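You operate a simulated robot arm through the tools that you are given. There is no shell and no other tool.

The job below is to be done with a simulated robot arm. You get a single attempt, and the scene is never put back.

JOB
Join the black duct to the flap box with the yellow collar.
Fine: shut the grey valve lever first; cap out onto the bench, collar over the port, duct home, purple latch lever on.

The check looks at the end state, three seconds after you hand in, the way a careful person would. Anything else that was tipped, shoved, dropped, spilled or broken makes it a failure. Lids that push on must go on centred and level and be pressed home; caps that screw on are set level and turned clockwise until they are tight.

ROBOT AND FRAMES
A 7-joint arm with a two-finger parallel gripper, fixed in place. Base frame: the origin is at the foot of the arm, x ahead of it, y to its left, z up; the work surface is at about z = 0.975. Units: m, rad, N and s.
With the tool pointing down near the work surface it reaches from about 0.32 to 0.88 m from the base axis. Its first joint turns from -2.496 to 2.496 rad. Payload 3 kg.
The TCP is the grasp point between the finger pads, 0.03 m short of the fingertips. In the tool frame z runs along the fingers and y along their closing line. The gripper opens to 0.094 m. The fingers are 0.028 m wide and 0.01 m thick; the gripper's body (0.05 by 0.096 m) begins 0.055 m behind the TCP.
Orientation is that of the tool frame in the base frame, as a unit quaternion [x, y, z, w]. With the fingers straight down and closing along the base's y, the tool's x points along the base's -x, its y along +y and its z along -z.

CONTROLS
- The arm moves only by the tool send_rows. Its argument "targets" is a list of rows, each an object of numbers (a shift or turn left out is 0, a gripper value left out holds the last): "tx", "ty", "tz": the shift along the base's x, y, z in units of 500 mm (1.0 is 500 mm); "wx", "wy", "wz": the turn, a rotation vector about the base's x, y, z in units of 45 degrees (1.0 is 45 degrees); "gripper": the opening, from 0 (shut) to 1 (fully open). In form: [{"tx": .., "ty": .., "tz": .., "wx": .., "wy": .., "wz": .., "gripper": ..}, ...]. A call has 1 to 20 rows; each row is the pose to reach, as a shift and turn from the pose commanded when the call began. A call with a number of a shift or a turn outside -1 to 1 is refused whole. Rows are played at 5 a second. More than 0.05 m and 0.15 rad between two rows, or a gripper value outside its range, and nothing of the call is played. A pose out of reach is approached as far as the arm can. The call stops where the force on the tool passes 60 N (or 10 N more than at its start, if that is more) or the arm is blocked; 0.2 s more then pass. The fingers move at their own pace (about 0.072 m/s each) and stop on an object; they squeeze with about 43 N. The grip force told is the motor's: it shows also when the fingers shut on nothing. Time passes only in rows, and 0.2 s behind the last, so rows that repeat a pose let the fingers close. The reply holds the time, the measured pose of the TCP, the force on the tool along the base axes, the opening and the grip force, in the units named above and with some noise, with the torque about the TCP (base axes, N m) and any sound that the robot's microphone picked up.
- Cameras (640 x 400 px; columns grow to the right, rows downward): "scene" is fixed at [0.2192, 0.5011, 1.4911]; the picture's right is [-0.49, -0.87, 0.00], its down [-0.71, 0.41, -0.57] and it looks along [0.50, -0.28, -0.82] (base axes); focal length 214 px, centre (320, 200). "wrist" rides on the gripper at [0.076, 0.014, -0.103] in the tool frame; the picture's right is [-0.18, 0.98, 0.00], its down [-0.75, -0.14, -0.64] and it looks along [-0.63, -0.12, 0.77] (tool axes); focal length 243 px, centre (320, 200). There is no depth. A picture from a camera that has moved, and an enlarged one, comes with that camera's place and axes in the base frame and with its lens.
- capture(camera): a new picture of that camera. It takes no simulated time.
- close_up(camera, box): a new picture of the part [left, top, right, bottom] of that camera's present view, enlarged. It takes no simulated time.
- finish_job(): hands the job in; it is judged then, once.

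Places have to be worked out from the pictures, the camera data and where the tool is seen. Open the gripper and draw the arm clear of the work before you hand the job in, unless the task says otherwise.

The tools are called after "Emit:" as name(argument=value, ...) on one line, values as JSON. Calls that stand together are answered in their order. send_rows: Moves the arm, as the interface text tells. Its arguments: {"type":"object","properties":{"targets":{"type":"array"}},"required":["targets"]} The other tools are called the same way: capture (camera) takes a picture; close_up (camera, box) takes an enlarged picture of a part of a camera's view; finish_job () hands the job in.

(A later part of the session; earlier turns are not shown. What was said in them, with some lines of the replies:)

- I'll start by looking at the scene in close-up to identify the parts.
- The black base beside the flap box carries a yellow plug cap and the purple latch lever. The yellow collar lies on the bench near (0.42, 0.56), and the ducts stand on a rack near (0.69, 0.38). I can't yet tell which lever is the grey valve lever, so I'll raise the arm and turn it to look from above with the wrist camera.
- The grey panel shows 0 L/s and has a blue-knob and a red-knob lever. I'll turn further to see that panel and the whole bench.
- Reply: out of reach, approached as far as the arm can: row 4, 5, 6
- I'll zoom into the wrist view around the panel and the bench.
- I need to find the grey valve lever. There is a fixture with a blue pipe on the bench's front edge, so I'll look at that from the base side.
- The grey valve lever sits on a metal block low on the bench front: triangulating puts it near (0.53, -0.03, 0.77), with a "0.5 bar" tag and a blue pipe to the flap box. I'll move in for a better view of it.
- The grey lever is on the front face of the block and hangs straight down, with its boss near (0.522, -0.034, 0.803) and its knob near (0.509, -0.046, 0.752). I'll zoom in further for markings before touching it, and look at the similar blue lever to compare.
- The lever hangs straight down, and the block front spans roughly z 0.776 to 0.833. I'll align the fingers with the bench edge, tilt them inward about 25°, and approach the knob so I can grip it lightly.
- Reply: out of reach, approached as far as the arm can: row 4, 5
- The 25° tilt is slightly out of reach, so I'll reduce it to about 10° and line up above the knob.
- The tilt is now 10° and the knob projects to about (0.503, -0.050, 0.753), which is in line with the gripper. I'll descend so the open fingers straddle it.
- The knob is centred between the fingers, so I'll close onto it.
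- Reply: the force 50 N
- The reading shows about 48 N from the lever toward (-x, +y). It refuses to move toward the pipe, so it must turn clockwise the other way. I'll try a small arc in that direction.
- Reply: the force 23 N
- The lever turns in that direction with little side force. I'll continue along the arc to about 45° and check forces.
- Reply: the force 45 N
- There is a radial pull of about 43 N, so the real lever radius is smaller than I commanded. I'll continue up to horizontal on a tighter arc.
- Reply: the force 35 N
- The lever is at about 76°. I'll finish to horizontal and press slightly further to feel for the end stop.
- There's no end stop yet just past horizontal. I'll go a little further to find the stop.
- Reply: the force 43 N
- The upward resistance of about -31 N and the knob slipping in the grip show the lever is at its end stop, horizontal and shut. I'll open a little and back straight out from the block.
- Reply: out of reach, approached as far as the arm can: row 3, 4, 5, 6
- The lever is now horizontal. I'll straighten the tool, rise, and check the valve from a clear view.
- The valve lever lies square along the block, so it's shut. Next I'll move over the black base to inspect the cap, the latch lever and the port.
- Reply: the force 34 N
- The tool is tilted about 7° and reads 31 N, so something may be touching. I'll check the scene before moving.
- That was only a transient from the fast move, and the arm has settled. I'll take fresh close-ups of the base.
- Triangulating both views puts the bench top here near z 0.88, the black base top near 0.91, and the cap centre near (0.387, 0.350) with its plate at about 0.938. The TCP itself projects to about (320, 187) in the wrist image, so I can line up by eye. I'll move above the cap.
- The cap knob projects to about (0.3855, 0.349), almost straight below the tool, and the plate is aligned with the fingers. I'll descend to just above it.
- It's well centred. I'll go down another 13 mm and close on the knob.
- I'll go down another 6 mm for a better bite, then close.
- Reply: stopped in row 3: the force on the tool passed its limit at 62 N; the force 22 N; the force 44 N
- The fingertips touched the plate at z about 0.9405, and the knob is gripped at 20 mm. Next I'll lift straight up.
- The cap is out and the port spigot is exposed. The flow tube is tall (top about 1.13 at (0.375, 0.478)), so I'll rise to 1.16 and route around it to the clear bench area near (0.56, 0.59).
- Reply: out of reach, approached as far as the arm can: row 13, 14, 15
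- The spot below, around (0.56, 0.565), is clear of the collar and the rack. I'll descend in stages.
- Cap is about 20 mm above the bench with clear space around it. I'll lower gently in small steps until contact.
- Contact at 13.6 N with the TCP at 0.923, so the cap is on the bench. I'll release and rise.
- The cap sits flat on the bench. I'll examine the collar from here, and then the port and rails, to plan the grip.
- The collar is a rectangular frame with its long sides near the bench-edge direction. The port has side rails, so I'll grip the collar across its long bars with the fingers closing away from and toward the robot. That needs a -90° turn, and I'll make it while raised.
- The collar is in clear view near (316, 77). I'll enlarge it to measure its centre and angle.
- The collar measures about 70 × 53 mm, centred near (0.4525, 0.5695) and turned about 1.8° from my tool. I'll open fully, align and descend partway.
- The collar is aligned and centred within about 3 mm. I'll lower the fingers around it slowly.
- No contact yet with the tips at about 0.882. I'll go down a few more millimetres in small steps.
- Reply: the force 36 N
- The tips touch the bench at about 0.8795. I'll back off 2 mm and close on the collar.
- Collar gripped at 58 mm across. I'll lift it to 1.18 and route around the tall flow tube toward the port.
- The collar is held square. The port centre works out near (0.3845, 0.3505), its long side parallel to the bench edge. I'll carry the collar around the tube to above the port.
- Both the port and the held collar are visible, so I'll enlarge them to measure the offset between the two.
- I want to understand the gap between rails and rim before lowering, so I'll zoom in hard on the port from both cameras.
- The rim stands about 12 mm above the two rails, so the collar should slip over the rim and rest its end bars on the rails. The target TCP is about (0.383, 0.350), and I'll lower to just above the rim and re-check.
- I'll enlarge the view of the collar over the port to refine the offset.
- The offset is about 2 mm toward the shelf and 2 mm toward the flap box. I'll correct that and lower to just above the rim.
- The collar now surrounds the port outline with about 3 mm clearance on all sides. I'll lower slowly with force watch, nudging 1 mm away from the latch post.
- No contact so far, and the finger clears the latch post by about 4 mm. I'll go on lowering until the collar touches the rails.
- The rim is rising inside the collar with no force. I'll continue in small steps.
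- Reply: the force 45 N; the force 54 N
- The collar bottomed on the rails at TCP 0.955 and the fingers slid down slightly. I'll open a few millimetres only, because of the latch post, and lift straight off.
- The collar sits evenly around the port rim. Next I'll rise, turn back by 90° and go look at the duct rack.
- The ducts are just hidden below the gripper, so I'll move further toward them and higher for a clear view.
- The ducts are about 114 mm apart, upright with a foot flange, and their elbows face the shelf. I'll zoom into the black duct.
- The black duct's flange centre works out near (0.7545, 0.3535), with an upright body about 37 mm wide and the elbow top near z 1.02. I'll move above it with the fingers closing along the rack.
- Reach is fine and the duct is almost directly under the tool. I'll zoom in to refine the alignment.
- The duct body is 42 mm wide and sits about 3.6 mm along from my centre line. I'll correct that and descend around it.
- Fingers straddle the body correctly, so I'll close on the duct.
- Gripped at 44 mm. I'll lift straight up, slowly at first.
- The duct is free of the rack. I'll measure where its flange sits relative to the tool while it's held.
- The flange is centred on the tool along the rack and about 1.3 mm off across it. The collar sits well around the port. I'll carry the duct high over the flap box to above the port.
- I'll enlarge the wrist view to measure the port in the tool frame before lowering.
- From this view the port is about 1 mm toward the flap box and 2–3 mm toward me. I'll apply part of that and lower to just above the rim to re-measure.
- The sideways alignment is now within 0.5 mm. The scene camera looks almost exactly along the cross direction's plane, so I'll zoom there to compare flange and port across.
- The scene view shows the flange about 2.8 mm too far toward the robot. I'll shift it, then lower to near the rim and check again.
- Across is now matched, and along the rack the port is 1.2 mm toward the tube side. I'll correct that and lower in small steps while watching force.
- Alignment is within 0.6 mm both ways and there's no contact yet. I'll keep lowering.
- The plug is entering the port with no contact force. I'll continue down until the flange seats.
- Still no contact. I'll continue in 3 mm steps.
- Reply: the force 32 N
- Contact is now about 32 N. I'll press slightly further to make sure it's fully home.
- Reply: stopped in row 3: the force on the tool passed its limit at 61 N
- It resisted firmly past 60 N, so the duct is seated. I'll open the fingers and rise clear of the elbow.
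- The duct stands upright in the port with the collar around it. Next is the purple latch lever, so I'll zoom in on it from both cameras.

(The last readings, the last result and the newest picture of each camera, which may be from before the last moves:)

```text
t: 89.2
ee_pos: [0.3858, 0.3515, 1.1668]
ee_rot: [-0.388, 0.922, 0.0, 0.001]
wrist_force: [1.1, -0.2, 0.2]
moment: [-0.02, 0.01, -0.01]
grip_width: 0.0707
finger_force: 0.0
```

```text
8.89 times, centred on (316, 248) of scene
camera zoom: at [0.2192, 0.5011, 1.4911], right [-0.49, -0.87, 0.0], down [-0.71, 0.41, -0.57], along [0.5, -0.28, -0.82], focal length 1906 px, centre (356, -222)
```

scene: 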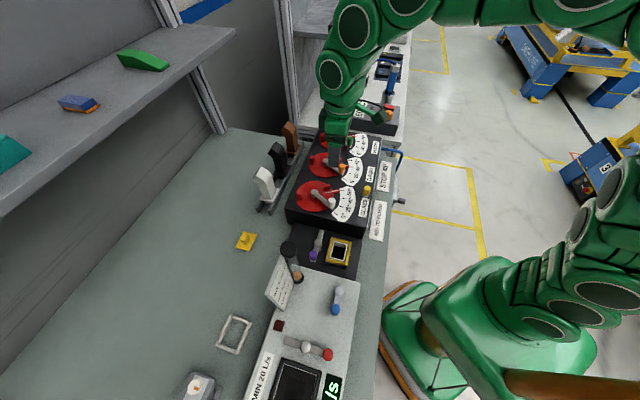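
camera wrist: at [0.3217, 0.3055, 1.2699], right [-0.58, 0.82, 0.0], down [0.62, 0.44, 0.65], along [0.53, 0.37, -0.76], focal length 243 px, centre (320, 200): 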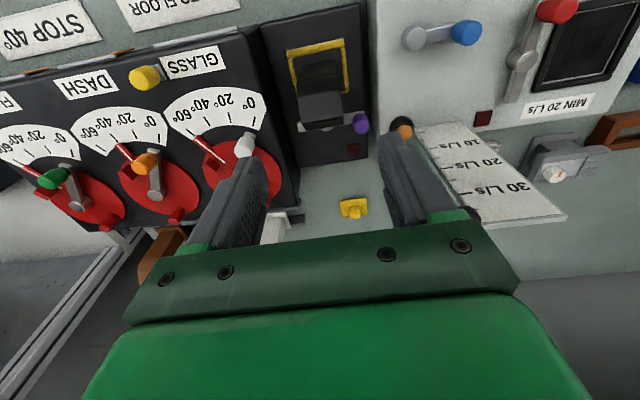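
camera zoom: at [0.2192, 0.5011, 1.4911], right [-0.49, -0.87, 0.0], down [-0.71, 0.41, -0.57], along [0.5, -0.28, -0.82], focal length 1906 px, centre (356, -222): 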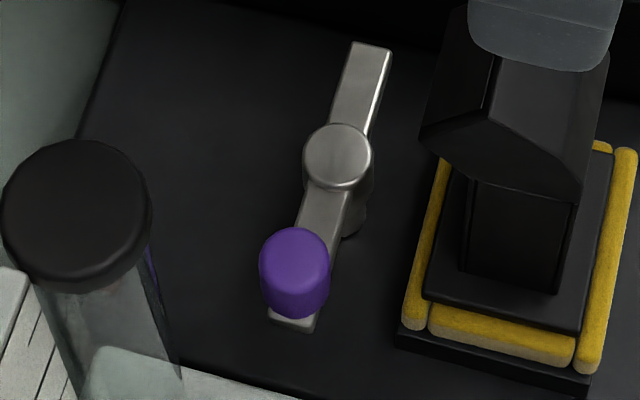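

The knob is at about (0.396, 0.4195) with its top near 0.972, and the post is at (0.4276, 0.389). Swinging the knob clockwise toward the shelf brings the plain tail over the flange. The flow tube and the elbow are close, so I'll turn the tool so the hand's thin side faces them both.

Emit:
send_rows(targets=[{"wz": 0.16, "gripper": 0.53, "tz": 0.02}, {"wz": 0.32, "tz": 0.03}, {"wz": 0.48, "tz": 0.03}, {"wz": 0.64, "tz": 0.03}, {"wz": 0.8, "tz": 0.03}, {"wz": 0.96, "tz": 0.03}, {"wz": 1.0, "tz": 0.03}])

Emit:
send_rows(targets=[{"wz": 0.15, "ty": 0.03}, {"wz": 0.3, "ty": 0.07, "tx": 0.01}, {"wz": 0.427, "ty": 0.11, "tx": 0.018}, {"wz": 0.427, "ty": 0.1416, "tx": 0.018}, {"wz": 0.427, "ty": 0.1416, "tx": 0.018}])

Emit:
capture(camera="wrist")

Emit:
capture(camera="scene")

```text
t: 90.8
ee_pos: [0.3841, 0.3491, 1.182]
ee_rot: [0.713, -0.701, -0.002, -0.002]
wrist_force: [0.0, 0.5, -0.6]
moment: [0.03, -0.03, -0.03]
grip_width: 0.0499
finger_force: 0.0
```

```text
t: 92.0
ee_pos: [0.3928, 0.4209, 1.1797]
ee_rot: [0.819, -0.574, -0.002, -0.001]
wrist_force: [0.8, 0.4, -0.5]
moment: [0.04, -0.05, 0.02]
grip_width: 0.0498
finger_force: 0.1
```

```text
taken
camera wrist: at [0.4052, 0.3429, 1.2818], right [-0.99, -0.16, 0.0], down [-0.12, 0.75, 0.65], along [-0.11, 0.64, -0.76], focal length 243 px, centre (320, 200)
```

wrist: 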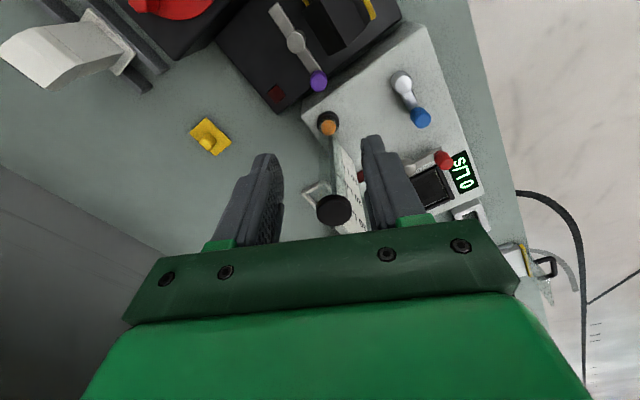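

```text
taken
```

scene: 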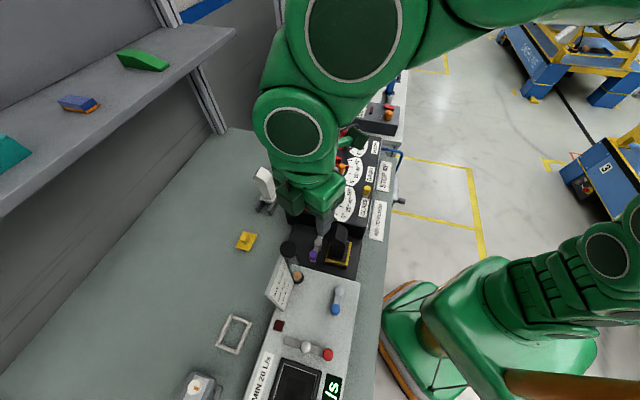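

The tool is turned as planned, the knob is directly below, and the tube is about 61 mm off centre. I'll descend partway and check clearances.

Emit:
send_rows(targets=[{"tz": -0.06}, {"tz": -0.12}, {"tz": -0.18}, {"tz": -0.23}, {"tz": -0.27}, {"tz": -0.27}])

Emit:
capture(camera="wrist")

Emit:
close_up(camera="scene", box=[270, 180, 370, 280])

```text
t: 93.4
ee_pos: [0.3952, 0.4218, 1.0449]
ee_rot: [0.819, -0.574, -0.002, -0.002]
wrist_force: [0.1, -0.2, 0.2]
moment: [0.03, 0.0, 0.01]
grip_width: 0.0497
finger_force: 0.0
```

```text
taken
camera wrist: at [0.4064, 0.344, 1.1464], right [-0.99, -0.16, 0.0], down [-0.12, 0.75, 0.65], along [-0.1, 0.64, -0.76], focal length 243 px, centre (320, 200)
```

wrist: 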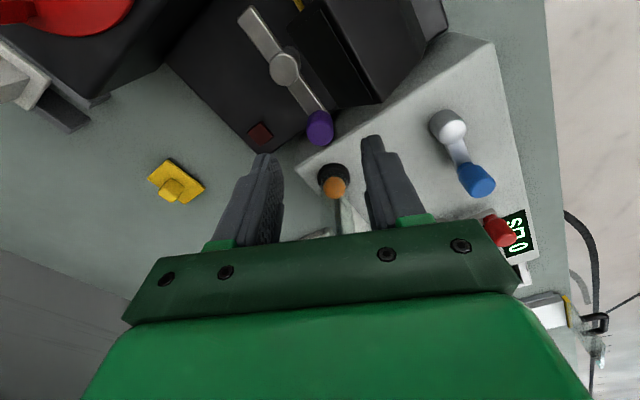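

```text
4.00 times, centred on (320, 230) of scene
camera zoom: at [0.2192, 0.5011, 1.4911], right [-0.49, -0.87, 0.0], down [-0.71, 0.41, -0.57], along [0.5, -0.28, -0.82], focal length 858 px, centre (320, 80)
```

zoom: 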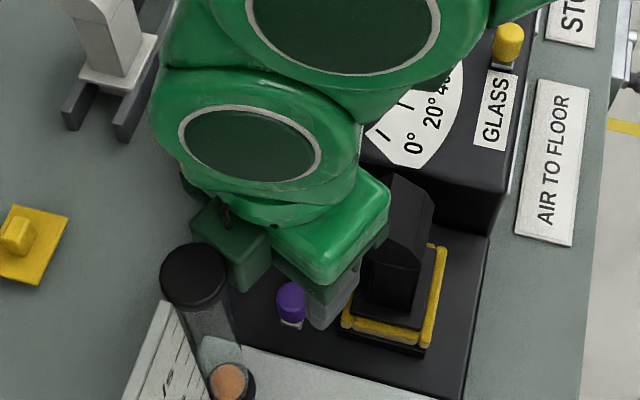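

A block on the back of the hand would come too close to the glass tube if I went lower here, so I'm abandoning the knob grip. Instead I'll rise, turn back and tilt. Then I'll push the bar's plain tail with closed fingertips from the shelf side, which swings the tail over the flange.

Emit:
send_rows(targets=[{"tz": 0.05}, {"tz": 0.12}, {"tz": 0.2}, {"tz": 0.28}, {"tz": 0.28, "tx": 0.03, "ty": -0.02, "wz": -0.12}, {"tz": 0.28, "tx": 0.07, "ty": -0.03, "wz": -0.27}, {"tz": 0.28, "tx": 0.11, "ty": -0.04, "wz": -0.42, "gripper": 0}, {"tz": 0.28, "tx": 0.15, "ty": -0.044, "wz": -0.57}, {"tz": 0.28, "tx": 0.168, "ty": -0.044, "wz": -0.72}, {"tz": 0.28, "tx": 0.168, "ty": -0.044, "wz": -0.87}, {"tz": 0.28, "tx": 0.168, "ty": -0.044, "wz": -1.0}])

Emit:
send_rows(targets=[{"wz": -0.15}, {"wz": -0.3}, {"wz": -0.427}, {"wz": -0.427}])

Emit:
send_rows(targets=[{"wx": -0.1, "wy": 0.097}, {"wx": -0.2, "wy": 0.194}, {"wx": -0.3, "wy": 0.291}, {"wx": -0.398, "wy": 0.387}, {"wx": -0.398, "wy": 0.387}])

Emit:
capture(camera="wrist")

Emit:
capture(camera="scene")

```text
t: 95.8
ee_pos: [0.4778, 0.3998, 1.1855]
ee_rot: [-0.536, 0.844, 0.002, 0.001]
wrist_force: [0.3, -0.7, -0.5]
moment: [-0.02, 0.02, 0.0]
grip_width: 0.0
finger_force: 33.7
```

```text
t: 96.8
ee_pos: [0.4778, 0.3996, 1.1865]
ee_rot: [-0.388, 0.922, 0.001, 0.003]
wrist_force: [0.6, -0.5, 0.3]
moment: [0.04, 0.03, 0.0]
grip_width: 0.0
finger_force: 32.7
```

```text
t: 98.0
ee_pos: [0.4398, 0.3638, 1.15]
ee_rot: [-0.38, 0.9, -0.084, -0.198]
wrist_force: [-0.5, 0.0, -0.2]
moment: [-0.03, -0.05, 0.02]
grip_width: 0.0001
finger_force: 32.8
out of reach, approached as far as the arm can: row 3, 4, 5
```

```text
taken
camera wrist: at [0.4118, 0.3537, 1.2741], right [-0.59, 0.81, -0.08], down [0.77, 0.58, 0.27], along [0.26, 0.1, -0.96], focal length 243 px, centre (320, 200)
```

wrist: 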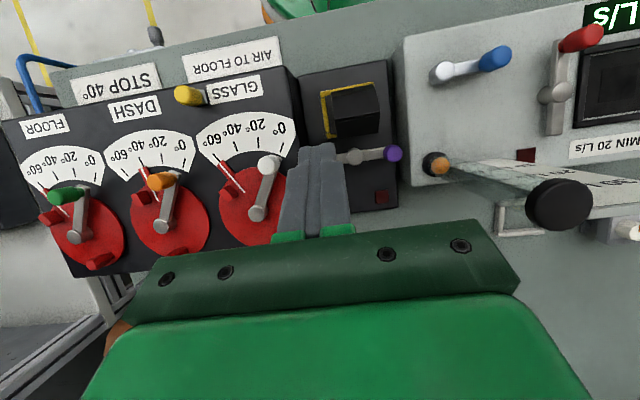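

```text
taken
```

scene: 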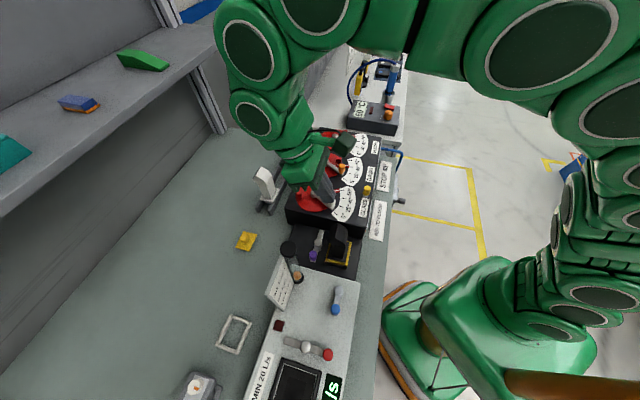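

The tilted pose is slightly out of reach at this height but should come within reach lower down. I'll lower in stages and check.

Emit:
send_rows(targets=[{"tz": -0.04}, {"tz": -0.08}, {"tz": -0.12}, {"tz": -0.16}, {"tz": -0.16}])

```text
t: 99.2
ee_pos: [0.4404, 0.3632, 1.0695]
ee_rot: [-0.38, 0.9, -0.084, -0.197]
wrist_force: [0.3, 0.5, -0.8]
moment: [0.01, 0.01, 0.01]
grip_width: 0.0001
finger_force: 32.5
```

The commanded pose was re-anchored, so I'll now move outward to the intended start point behind the tail.

Emit:
send_rows(targets=[{"tx": 0.03, "ty": 0.028}, {"tx": 0.06, "ty": 0.056}, {"tx": 0.0774, "ty": 0.073}, {"tx": 0.0774, "ty": 0.073}])

Emit:
capture(camera="wrist")

Emit:
close_up(camera="scene", box=[260, 170, 370, 280])

```text
t: 100.2
ee_pos: [0.4806, 0.399, 1.0699]
ee_rot: [-0.38, 0.9, -0.083, -0.197]
wrist_force: [0.0, -0.6, 0.1]
moment: [-0.01, 0.03, -0.01]
grip_width: 0.0002
finger_force: 33.3
```

```text
taken
camera wrist: at [0.4512, 0.3895, 1.1946], right [-0.59, 0.81, -0.08], down [0.77, 0.58, 0.27], along [0.26, 0.1, -0.96], focal length 243 px, centre (320, 200)
```

wrist: 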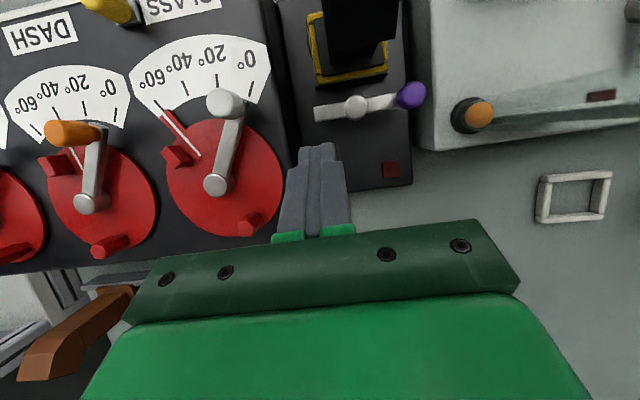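

```text
3.64 times, centred on (315, 225) of scene
camera zoom: at [0.2192, 0.5011, 1.4911], right [-0.49, -0.87, 0.0], down [-0.71, 0.41, -0.57], along [0.5, -0.28, -0.82], focal length 780 px, centre (338, 109)
```

zoom: 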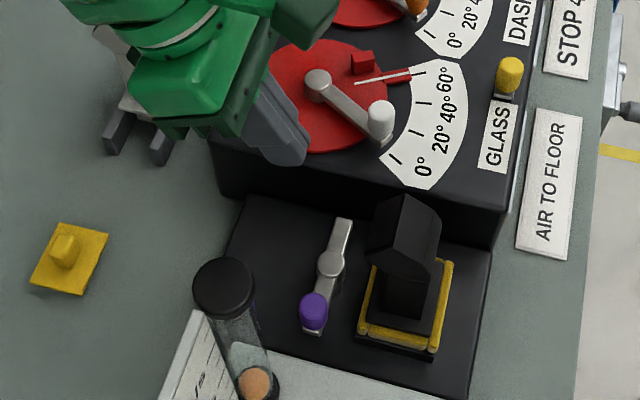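

From this angle I can see the lever bar, its tail end, and my fingertips on the shelf side of the tail. I'll lower the tips to bar level in stages.

Emit:
send_rows(targets=[{"tz": -0.04}, {"tz": -0.08}, {"tz": -0.12}, {"tz": -0.15}, {"tz": -0.15}])

Emit:
capture(camera="wrist")

Emit:
close_up(camera="scene", box=[270, 190, 370, 280])

```text
t: 101.4
ee_pos: [0.4801, 0.4006, 0.9938]
ee_rot: [-0.381, 0.9, -0.084, -0.196]
wrist_force: [0.0, 0.0, 0.8]
moment: [-0.04, -0.01, -0.02]
grip_width: 0.0002
finger_force: 33.4
```

```text
taken
camera wrist: at [0.4515, 0.3901, 1.1187], right [-0.59, 0.81, -0.08], down [0.77, 0.58, 0.27], along [0.26, 0.1, -0.96], focal length 243 px, centre (320, 200)
```

wrist: 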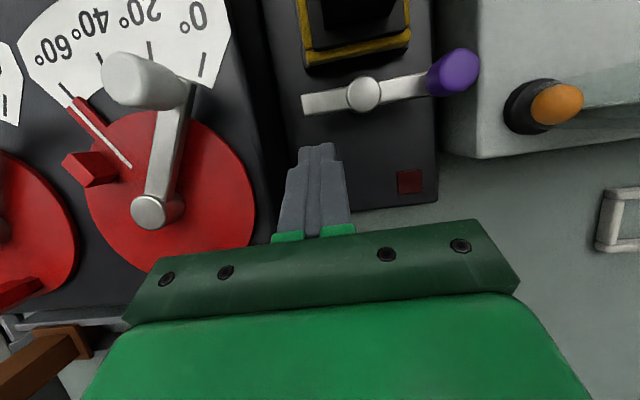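

```text
4.44 times, centred on (320, 235) of scene
camera zoom: at [0.2192, 0.5011, 1.4911], right [-0.49, -0.87, 0.0], down [-0.71, 0.41, -0.57], along [0.5, -0.28, -0.82], focal length 953 px, centre (320, 44)
```

zoom: 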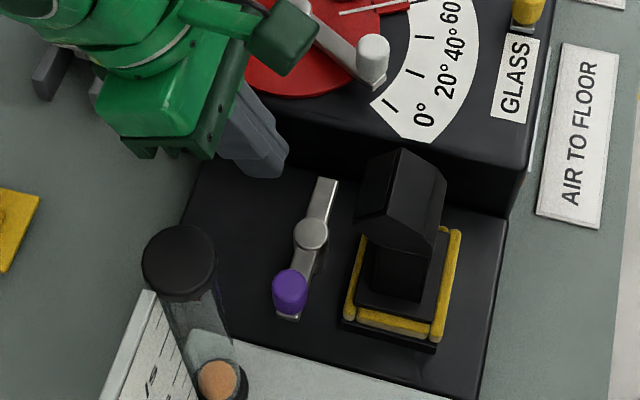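

Clear on all sides. I'll lower the last 30 mm so the tips are level with the bar.

Emit:
send_rows(targets=[{"tz": -0.02}, {"tz": -0.04}, {"tz": -0.06}, {"tz": -0.06}])

Emit:
capture(camera="wrist")

Emit:
close_up(camera="scene", box=[270, 190, 370, 280])

```text
t: 102.4
ee_pos: [0.4804, 0.4004, 0.9634]
ee_rot: [-0.38, 0.9, -0.084, -0.197]
wrist_force: [-0.1, 0.2, 0.0]
moment: [0.02, 0.02, 0.0]
grip_width: 0.0001
finger_force: 33.0
```

```text
taken
camera wrist: at [0.4513, 0.3907, 1.0886], right [-0.59, 0.81, -0.08], down [0.77, 0.58, 0.27], along [0.26, 0.1, -0.96], focal length 243 px, centre (320, 200)
```

wrist: 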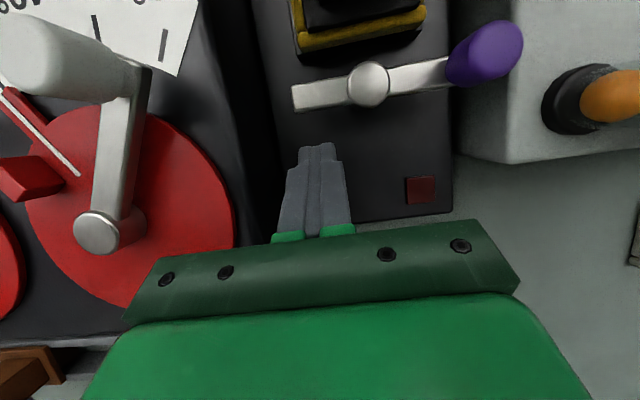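

```text
4.44 times, centred on (320, 235) of scene
camera zoom: at [0.2192, 0.5011, 1.4911], right [-0.49, -0.87, 0.0], down [-0.71, 0.41, -0.57], along [0.5, -0.28, -0.82], focal length 953 px, centre (320, 44)
```

zoom: 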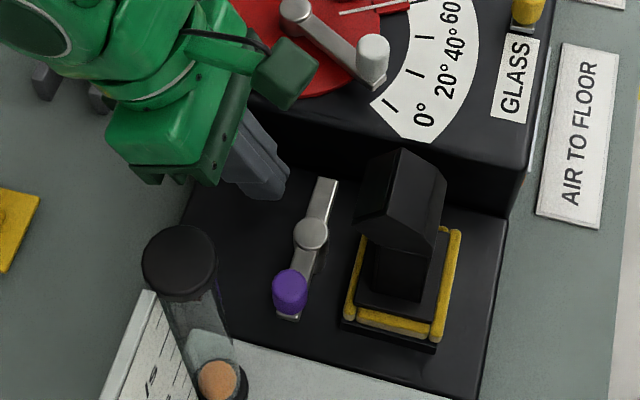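

The tips are level with the bar, about 16 mm behind the tail. I'll push the tail toward the duct along its arc, checking as I go.

Emit:
send_rows(targets=[{"tx": -0.015, "ty": -0.003}, {"tx": -0.03, "ty": -0.007}, {"tx": -0.0392, "ty": -0.0104}, {"tx": -0.039, "ty": -0.02}, {"tx": -0.039, "ty": -0.0286}, {"tx": -0.039, "ty": -0.0286}])

Emit:
capture(camera="wrist")

```text
t: 103.8
ee_pos: [0.4583, 0.3846, 0.9634]
ee_rot: [-0.379, 0.9, -0.084, -0.197]
wrist_force: [0.1, 0.2, 0.2]
moment: [0.0, 0.0, 0.02]
grip_width: 0.0002
finger_force: 33.4
```

```text
taken
camera wrist: at [0.4309, 0.3764, 1.0886], right [-0.59, 0.81, -0.08], down [0.77, 0.58, 0.27], along [0.26, 0.1, -0.96], focal length 243 px, centre (320, 200)
```

wrist: 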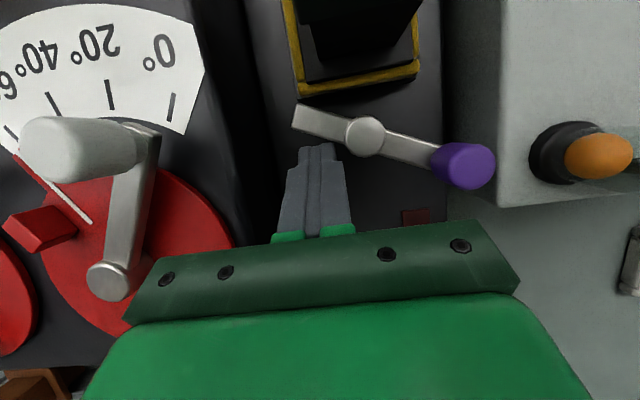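

The lever turns freely and is about 26° round. I'll continue along the arc.

Emit:
send_rows(targets=[{"tx": -0.004, "ty": -0.01}, {"tx": -0.0088, "ty": -0.0194}, {"tx": -0.018, "ty": -0.028}, {"tx": -0.0286, "ty": -0.0364}, {"tx": -0.0286, "ty": -0.0364}])

Emit:
capture(camera="wrist")

Emit:
close_up(camera="scene", box=[270, 190, 370, 280])

```text
t: 105.0
ee_pos: [0.4456, 0.3681, 0.9648]
ee_rot: [-0.379, 0.9, -0.084, -0.198]
wrist_force: [0.4, -0.2, -0.8]
moment: [-0.04, -0.02, 0.04]
grip_width: 0.0
finger_force: 33.1
```

```text
taken
camera wrist: at [0.417, 0.3585, 1.0893], right [-0.59, 0.81, -0.08], down [0.77, 0.58, 0.27], along [0.26, 0.1, -0.96], focal length 243 px, centre (320, 200)
```

wrist: 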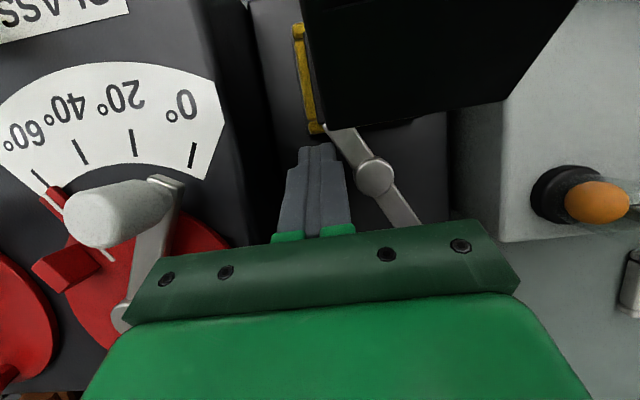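

```text
4.44 times, centred on (320, 235) of scene
camera zoom: at [0.2192, 0.5011, 1.4911], right [-0.49, -0.87, 0.0], down [-0.71, 0.41, -0.57], along [0.5, -0.28, -0.82], focal length 953 px, centre (320, 44)
```

zoom: 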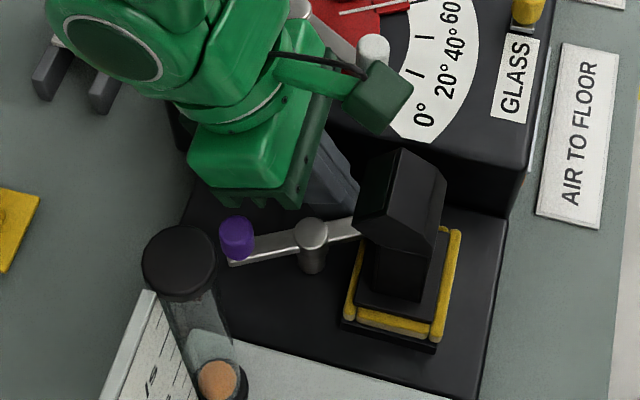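

About 60° now, with everything clear. I'll push on toward 90°, watching for resistance.

Emit:
send_rows(targets=[{"tx": -0.01, "ty": -0.003}, {"tx": -0.0208, "ty": -0.0052}, {"tx": -0.031, "ty": -0.004}, {"tx": -0.0428, "ty": -0.0026}, {"tx": -0.0428, "ty": -0.0026}])

Emit:
capture(camera="wrist")

Emit:
close_up(camera="scene", box=[270, 190, 370, 280])

```text
t: 106.0
ee_pos: [0.4291, 0.3691, 0.965]
ee_rot: [-0.381, 0.901, -0.083, -0.189]
wrist_force: [7.0, 5.4, 1.2]
moment: [0.14, -0.11, 0.03]
grip_width: 0.0
finger_force: 33.3
stopped in row 5: the force on the tool passed its limit at 64 N (the readings are from after the stop); the commanded pose is now the measured one
```

```text
taken
camera wrist: at [0.3988, 0.358, 1.0901], right [-0.59, 0.8, -0.08], down [0.76, 0.58, 0.28], along [0.27, 0.11, -0.96], focal length 243 px, centre (320, 200)
```

wrist: 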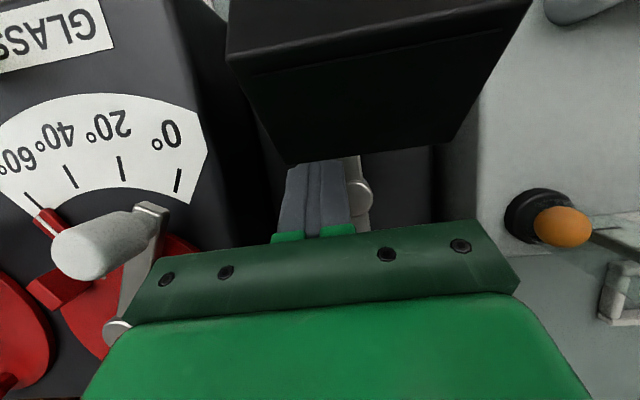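

```text
4.44 times, centred on (320, 235) of scene
camera zoom: at [0.2192, 0.5011, 1.4911], right [-0.49, -0.87, 0.0], down [-0.71, 0.41, -0.57], along [0.5, -0.28, -0.82], focal length 953 px, centre (320, 44)
```

zoom: 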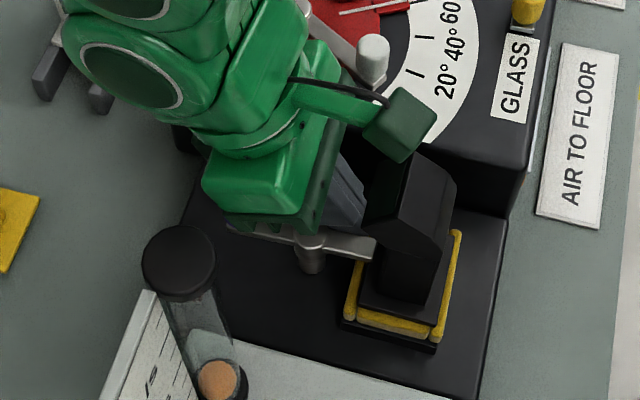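

The force limit tripped, and the scene view suggests the elbow was nudged by my fingers, so I'll back off at once, sideways then out toward the shelf and up.

Emit:
send_rows(targets=[{"tx": 0.018, "ty": 0.004}, {"tx": 0.04, "ty": 0.02}, {"tx": 0.07, "ty": 0.05}, {"tx": 0.11, "ty": 0.09}, {"tx": 0.11, "ty": 0.09, "tz": 0.05}, {"tx": 0.11, "ty": 0.09, "tz": 0.12}, {"tx": 0.11, "ty": 0.09, "tz": 0.18}, {"tx": 0.11, "ty": 0.09, "tz": 0.18}])

Emit:
capture(camera="wrist")

Emit:
close_up(camera="scene", box=[270, 190, 370, 280])

```text
t: 107.8
ee_pos: [0.4835, 0.4127, 1.0542]
ee_rot: [-0.38, 0.901, -0.083, -0.191]
wrist_force: [-0.3, 0.1, -0.3]
moment: [0.0, -0.01, 0.02]
grip_width: 0.0001
finger_force: 32.7
```

```text
taken
camera wrist: at [0.4537, 0.4029, 1.1796], right [-0.59, 0.81, -0.08], down [0.76, 0.58, 0.28], along [0.27, 0.1, -0.96], focal length 243 px, centre (320, 200)
```

wrist: 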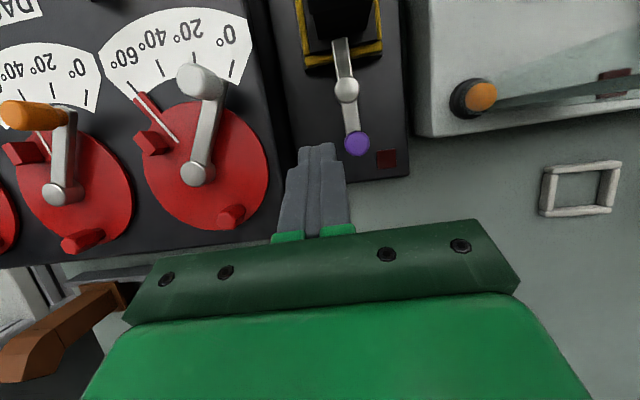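

```text
4.44 times, centred on (320, 235) of scene
camera zoom: at [0.2192, 0.5011, 1.4911], right [-0.49, -0.87, 0.0], down [-0.71, 0.41, -0.57], along [0.5, -0.28, -0.82], focal length 953 px, centre (320, 44)
```

zoom: 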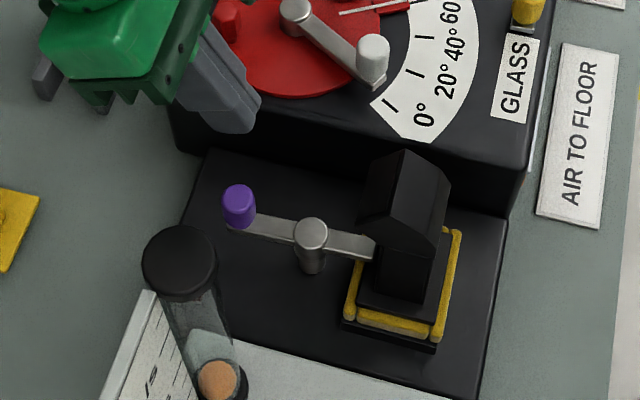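

The lever now points squarely at the duct with its tail over the flange. I'll zoom in to check the duct is still level and seated, and whether the latch is fully on.

Emit:
close_up(camera="scene", box=[310, 220, 360, 275])

Emit:
close_up(camera="wrist", box=[270, 0, 420, 180])

```text
7.27 times, centred on (335, 248) of scene
camera zoom: at [0.2192, 0.5011, 1.4911], right [-0.49, -0.87, 0.0], down [-0.71, 0.41, -0.57], along [0.5, -0.28, -0.82], focal length 1560 px, centre (211, -146)
```

zoom: 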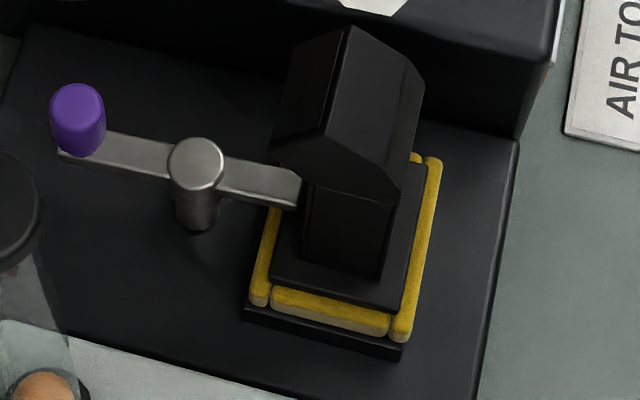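

```text
2.22 times, centred on (345, 90) of wrist
camera zoom: at [0.4537, 0.4029, 1.1796], right [-0.59, 0.81, -0.08], down [0.76, 0.58, 0.28], along [0.27, 0.1, -0.96], focal length 539 px, centre (264, 444)
```

zoom: 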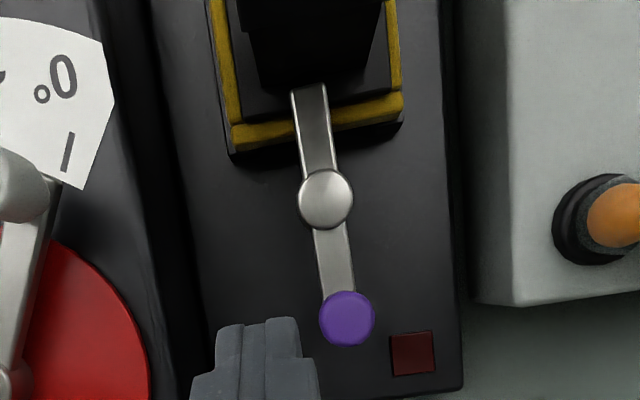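

The duct shifted about 2 mm at most. I'll zoom closer on flange, collar and tail to make sure the flange is level.

Emit:
close_up(camera="scene", box=[324, 238, 356, 272])

Emit:
close_up(camera="wrist", box=[290, 0, 400, 80])

```text
11.76 times, centred on (340, 255) of scene
camera zoom: at [0.2192, 0.5011, 1.4911], right [-0.49, -0.87, 0.0], down [-0.71, 0.41, -0.57], along [0.5, -0.28, -0.82], focal length 2523 px, centre (85, -447)
```

zoom: 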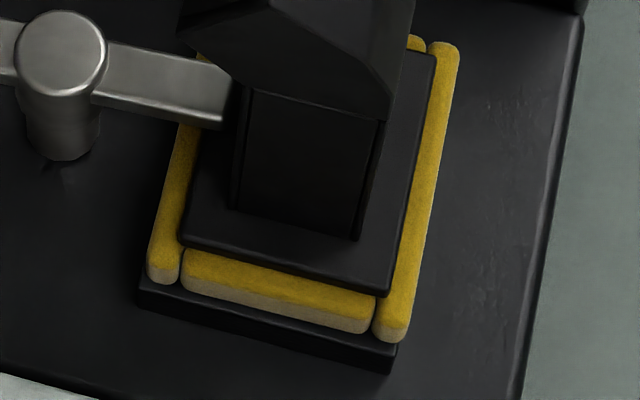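

```text
5.00 times, centred on (345, 40) of wrist
camera zoom: at [0.4537, 0.4029, 1.1796], right [-0.59, 0.81, -0.08], down [0.76, 0.58, 0.28], along [0.27, 0.1, -0.96], focal length 1213 px, centre (195, 1000)
```

zoom: 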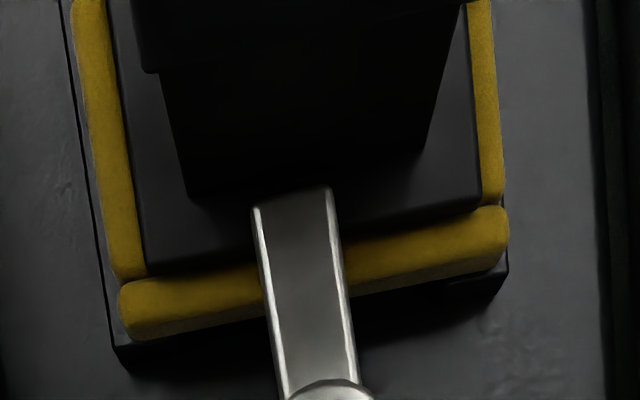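

The bar looks square to within about a degree and the flange is level with the collar. To be sure the latch is against its stop, I'll come down on the tube side of the knob and nudge it gently.

Emit:
send_rows(targets=[{"tx": -0.03, "ty": 0.026}, {"tx": -0.06, "ty": 0.053}, {"tx": -0.0872, "ty": 0.0766}, {"tx": -0.0872, "ty": 0.0766}])

Emit:
capture(camera="wrist")

Emit:
close_up(camera="scene", box=[260, 190, 370, 280])

```text
t: 108.8
ee_pos: [0.4381, 0.4514, 1.0545]
ee_rot: [-0.381, 0.901, -0.083, -0.19]
wrist_force: [-0.4, -0.4, -0.9]
moment: [0.0, 0.03, 0.0]
grip_width: 0.0001
finger_force: 33.1
```

```text
taken
camera wrist: at [0.4089, 0.441, 1.1796], right [-0.59, 0.8, -0.08], down [0.76, 0.58, 0.28], along [0.27, 0.11, -0.96], focal length 243 px, centre (320, 200)
```

wrist: 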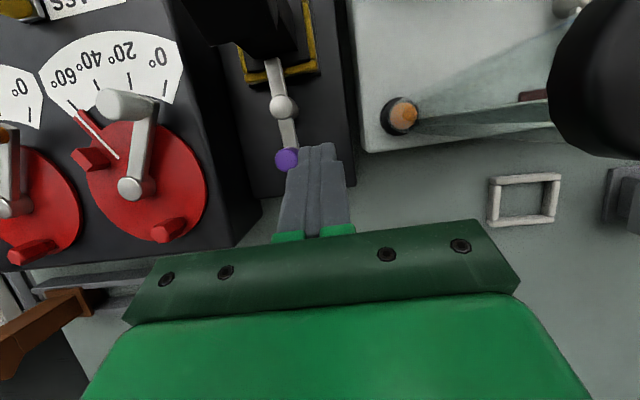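

```text
4.44 times, centred on (315, 235) of scene
camera zoom: at [0.2192, 0.5011, 1.4911], right [-0.49, -0.87, 0.0], down [-0.71, 0.41, -0.57], along [0.5, -0.28, -0.82], focal length 953 px, centre (342, 44)
```

zoom: 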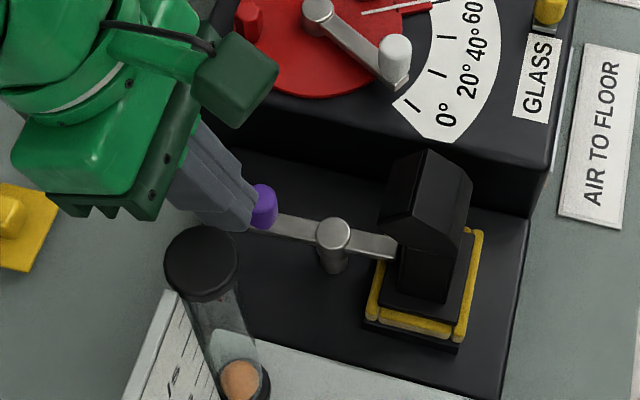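

The knob is at about (0.456, 0.421). I'll shift 8 mm toward it, which keeps the camera off the tube, and lower so the fingertip side faces the knob.

Emit:
send_rows(targets=[{"tx": 0.0114, "ty": -0.0112}, {"tx": 0.0114, "ty": -0.0112, "tz": -0.03}, {"tx": 0.0114, "ty": -0.0112, "tz": -0.07}, {"tx": 0.0114, "ty": -0.0112, "tz": -0.11}, {"tx": 0.0114, "ty": -0.0112, "tz": -0.134}, {"tx": 0.0114, "ty": -0.0112, "tz": -0.134}])

Emit:
capture(camera="wrist")

Emit:
close_up(camera="scene", box=[260, 190, 370, 280])

```text
t: 110.2
ee_pos: [0.4462, 0.4467, 0.9868]
ee_rot: [-0.381, 0.901, -0.082, -0.191]
wrist_force: [0.4, 0.6, 0.0]
moment: [0.03, 0.0, 0.01]
grip_width: 0.0
finger_force: 32.6
```

```text
taken
camera wrist: at [0.4156, 0.4365, 1.1119], right [-0.59, 0.8, -0.08], down [0.76, 0.58, 0.28], along [0.27, 0.11, -0.96], focal length 243 px, centre (320, 200)
```

wrist: 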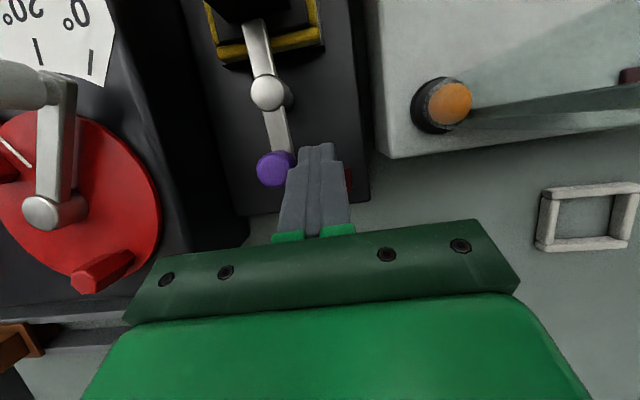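

```text
4.44 times, centred on (315, 235) of scene
camera zoom: at [0.2192, 0.5011, 1.4911], right [-0.49, -0.87, 0.0], down [-0.71, 0.41, -0.57], along [0.5, -0.28, -0.82], focal length 953 px, centre (342, 44)
```

zoom: 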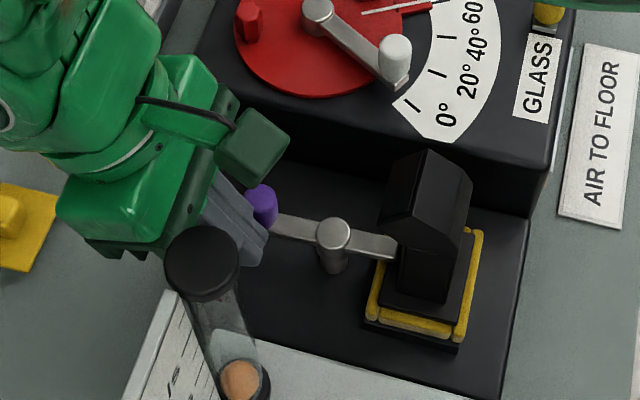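

The fingertip is beside the knob with a few millimetres to spare. I'll nudge it in small steps.

Emit:
send_rows(targets=[{"tx": 0.005, "ty": -0.005}, {"tx": 0.01, "ty": -0.0097}, {"tx": 0.01, "ty": -0.0097}])

Emit:
send_rows(targets=[{"tx": 0.0035, "ty": -0.0034}, {"tx": 0.007, "ty": -0.0068}, {"tx": 0.007, "ty": -0.0068}])

Emit:
capture(camera="wrist")

```text
t: 111.0
ee_pos: [0.4503, 0.4428, 0.9875]
ee_rot: [-0.381, 0.901, -0.083, -0.191]
wrist_force: [-5.2, 7.6, -0.7]
moment: [0.21, 0.11, -0.07]
grip_width: 0.0002
finger_force: 34.0
```

```text
t: 111.8
ee_pos: [0.4506, 0.4425, 0.9872]
ee_rot: [-0.382, 0.901, -0.081, -0.191]
wrist_force: [-42.2, 42.9, 0.1]
moment: [0.67, 0.68, -0.66]
grip_width: 0.0
finger_force: 33.1
```

```text
taken
camera wrist: at [0.421, 0.4303, 1.1127], right [-0.59, 0.8, -0.07], down [0.76, 0.58, 0.28], along [0.27, 0.11, -0.96], focal length 243 px, centre (320, 200)
```

wrist: 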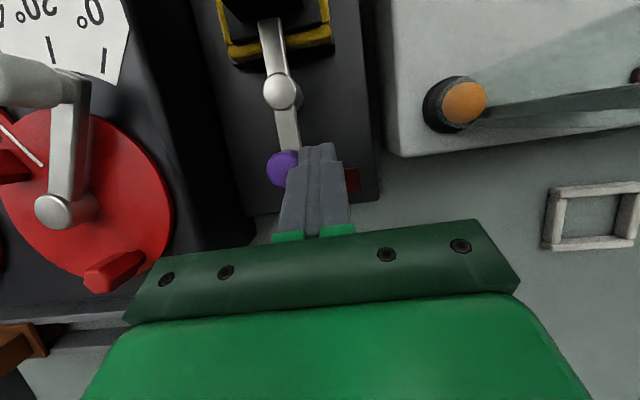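

The lever met a solid stop: about 60 N with no movement. The latch is fully on. I'll back off sideways, rise, straighten the tool and retreat.

Emit:
send_rows(targets=[{"tx": -0.008, "ty": 0.008}, {"tx": -0.012, "ty": 0.012}, {"tx": -0.012, "ty": 0.012, "tz": 0.04}, {"tx": -0.012, "ty": 0.012, "tz": 0.09}, {"tx": -0.012, "ty": 0.012, "tz": 0.14}, {"tx": 0.01, "ty": -0.01, "tz": 0.14}, {"tx": 0.04, "ty": -0.04, "tz": 0.14}, {"tx": 0.04, "ty": -0.04, "tz": 0.14}])

Emit:
send_rows(targets=[{"wx": 0.09, "wy": -0.088, "tz": 0.02}, {"wx": 0.18, "wy": -0.176, "tz": 0.05}, {"wx": 0.27, "wy": -0.264, "tz": 0.08}, {"wx": 0.36, "wy": -0.352, "tz": 0.12}, {"wx": 0.38, "wy": -0.37, "tz": 0.17}, {"wx": 0.38, "wy": -0.37, "tz": 0.22}, {"wx": 0.38, "wy": -0.37, "tz": 0.22}])

Emit:
capture(camera="wrist")

Emit:
capture(camera="scene")

```text
t: 113.6
ee_pos: [0.4729, 0.4184, 1.0563]
ee_rot: [-0.381, 0.901, -0.083, -0.191]
wrist_force: [0.0, 0.0, -0.4]
moment: [0.03, 0.03, -0.03]
grip_width: 0.0
finger_force: 33.1
```

```text
t: 115.2
ee_pos: [0.4754, 0.4176, 1.1689]
ee_rot: [-0.389, 0.921, -0.002, 0.0]
wrist_force: [0.3, -1.0, -0.2]
moment: [0.0, -0.01, 0.05]
grip_width: 0.0003
finger_force: 32.9
```

```text
taken
camera wrist: at [0.4119, 0.372, 1.2703], right [-0.58, 0.82, 0.0], down [0.63, 0.44, 0.64], along [0.53, 0.37, -0.77], focal length 243 px, centre (320, 200)
```

wrist: 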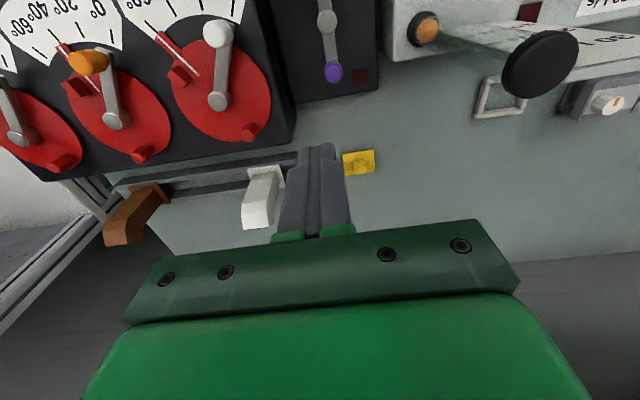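

```text
taken
```

scene: 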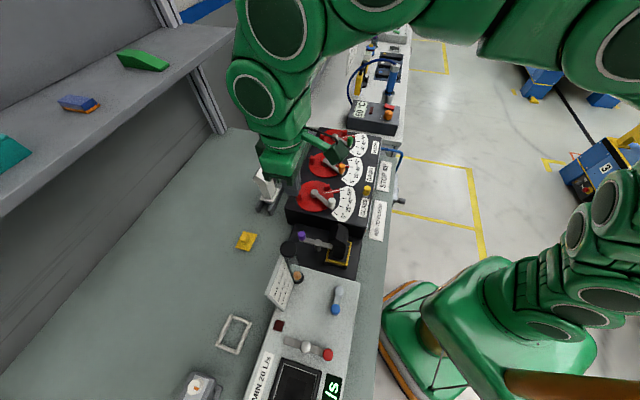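

All is clear. I'll open the gripper and retreat back over the front of the bench for a last inspection.

Emit:
send_rows(targets=[{"tz": 0.06, "gripper": 1}, {"tz": 0.12, "ty": -0.03}, {"tz": 0.14, "ty": -0.1, "tx": -0.03}, {"tz": 0.14, "ty": -0.17, "tx": -0.07}, {"tz": 0.14, "ty": -0.24, "tx": -0.11}, {"tz": 0.14, "ty": -0.29, "tx": -0.16}, {"tz": 0.14, "ty": -0.33, "tx": -0.22}, {"tz": 0.14, "ty": -0.36, "tx": -0.26}, {"tz": 0.14, "ty": -0.36, "tx": -0.26}])

Emit:
capture(camera="wrist")

Emit:
close_up(camera="scene", box=[290, 210, 370, 280])

Emit:
close_up(camera="scene", box=[230, 110, 410, 250])

```text
t: 117.2
ee_pos: [0.3441, 0.2394, 1.2387]
ee_rot: [-0.39, 0.92, 0.014, -0.006]
wrist_force: [0.3, -0.6, -0.2]
moment: [0.02, 0.01, 0.02]
grip_width: 0.0939
finger_force: 0.1
```

```text
taken
camera wrist: at [0.2837, 0.191, 1.3404], right [-0.58, 0.82, 0.03], down [0.64, 0.43, 0.64], along [0.51, 0.39, -0.77], focal length 243 px, centre (320, 200)
```

wrist: 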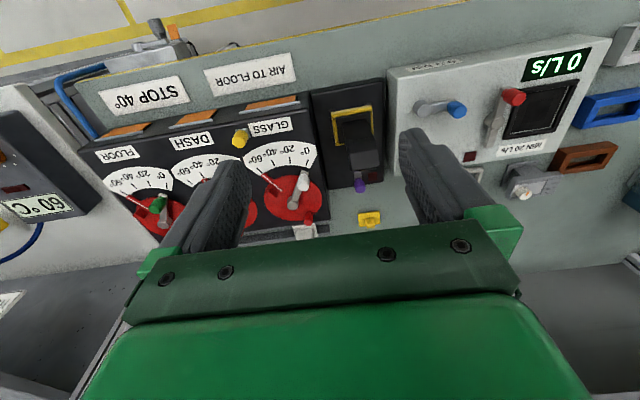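

```text
5.71 times, centred on (330, 245) of scene
camera zoom: at [0.2192, 0.5011, 1.4911], right [-0.49, -0.87, 0.0], down [-0.71, 0.41, -0.57], along [0.5, -0.28, -0.82], focal length 1226 px, centre (263, -57)
```

zoom: 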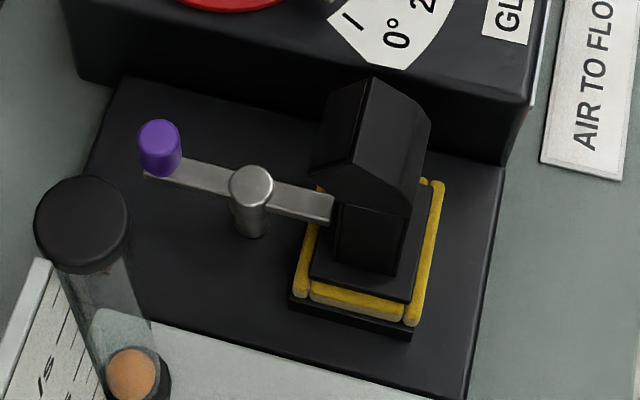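

```text
2.86 times, centred on (320, 180) of scene
camera zoom: at [0.2192, 0.5011, 1.4911], right [-0.49, -0.87, 0.0], down [-0.71, 0.41, -0.57], along [0.5, -0.28, -0.82], focal length 613 px, centre (320, 257)
```

zoom: 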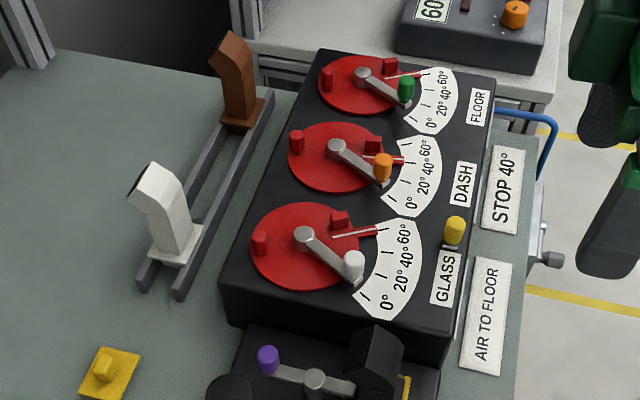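

The lever, duct, collar and cap all look right, and the other levers and ducts haven't moved. I'll take one more close look at the joint and the valve.

Emit:
close_up(camera="wrist", box=[305, 80, 405, 200])

Emit:
close_up(camera="wrist", box=[110, 10, 230, 80])

Emit:
close_up(camera="scene", box=[324, 238, 356, 272])

```text
3.33 times, centred on (355, 140) of wrist
camera zoom: at [0.2837, 0.191, 1.3404], right [-0.58, 0.82, 0.03], down [0.64, 0.43, 0.64], along [0.51, 0.39, -0.77], focal length 809 px, centre (203, 400)
```

zoom: 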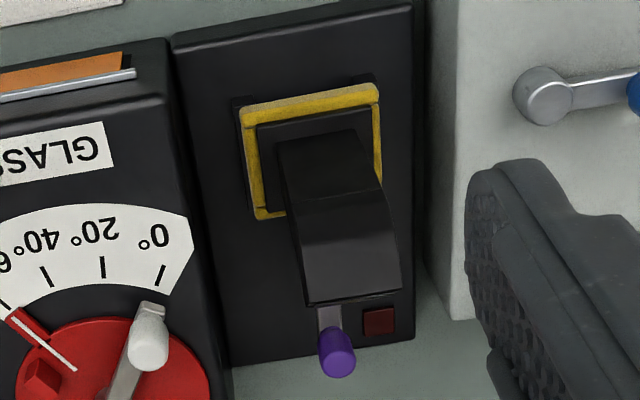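

```text
5.33 times, centred on (170, 45) of wrist
camera zoom: at [0.2837, 0.191, 1.3404], right [-0.58, 0.82, 0.03], down [0.64, 0.43, 0.64], along [0.51, 0.39, -0.77], focal length 1294 px, centre (1120, 1027)
```

zoom: 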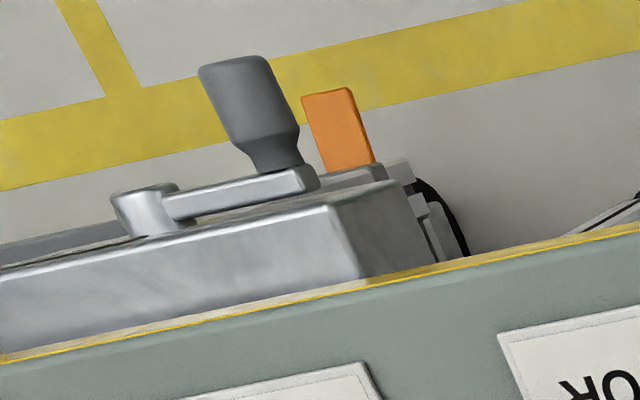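

```text
11.76 times, centred on (340, 255) of scene
camera zoom: at [0.2192, 0.5011, 1.4911], right [-0.49, -0.87, 0.0], down [-0.71, 0.41, -0.57], along [0.5, -0.28, -0.82], focal length 2523 px, centre (85, -447)
```

zoom: 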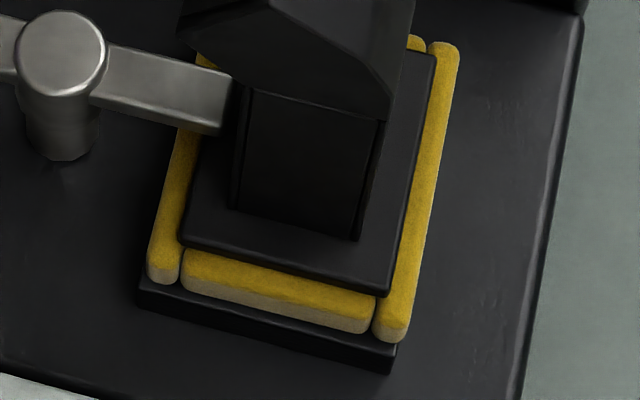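

The valve lever is at its shut stop, the cap is on the bench, and the collar is over the port. The duct is seated level in it, and the purple latch is at its stop with its tail over the flange. The gripper is open and clear, so I'm handing in.

Emit:
finish_job()

```text
The job is handed in.
```

I joined the black duct to the flap box with the yellow collar and handed the job in; I don't have the check's verdict.

- **Grey valve lever:** It turned a quarter turn clockwise, away from the pipe, to its end stop. Nothing on the valve marks which end is shut. It would not move the other way, so I took this end as shut.
- **Cap:** It came straight out and lies flat on the bench, clear of the other parts.
- **Yellow collar:** It sits over the port, resting on the two side rails. It is about 1.5 mm off centre toward the robot.
- **Black duct:** It is in the port and was pressed down until it resisted at about 60 N. While I was turning the latch, my fingers touched the elbow and shifted the duct about 2 mm. Afterwards it still looked level and seated.
- **Purple latch lever:** It is turned a quarter turn with its tail over the duct's flange. A last nudge of about 60 N did not move it further, so it is against its stop.

The dark red square beside the latch stayed dark throughout. I don't know whether it is meant to light. Nothing else on the bench looked moved in the last pictures.
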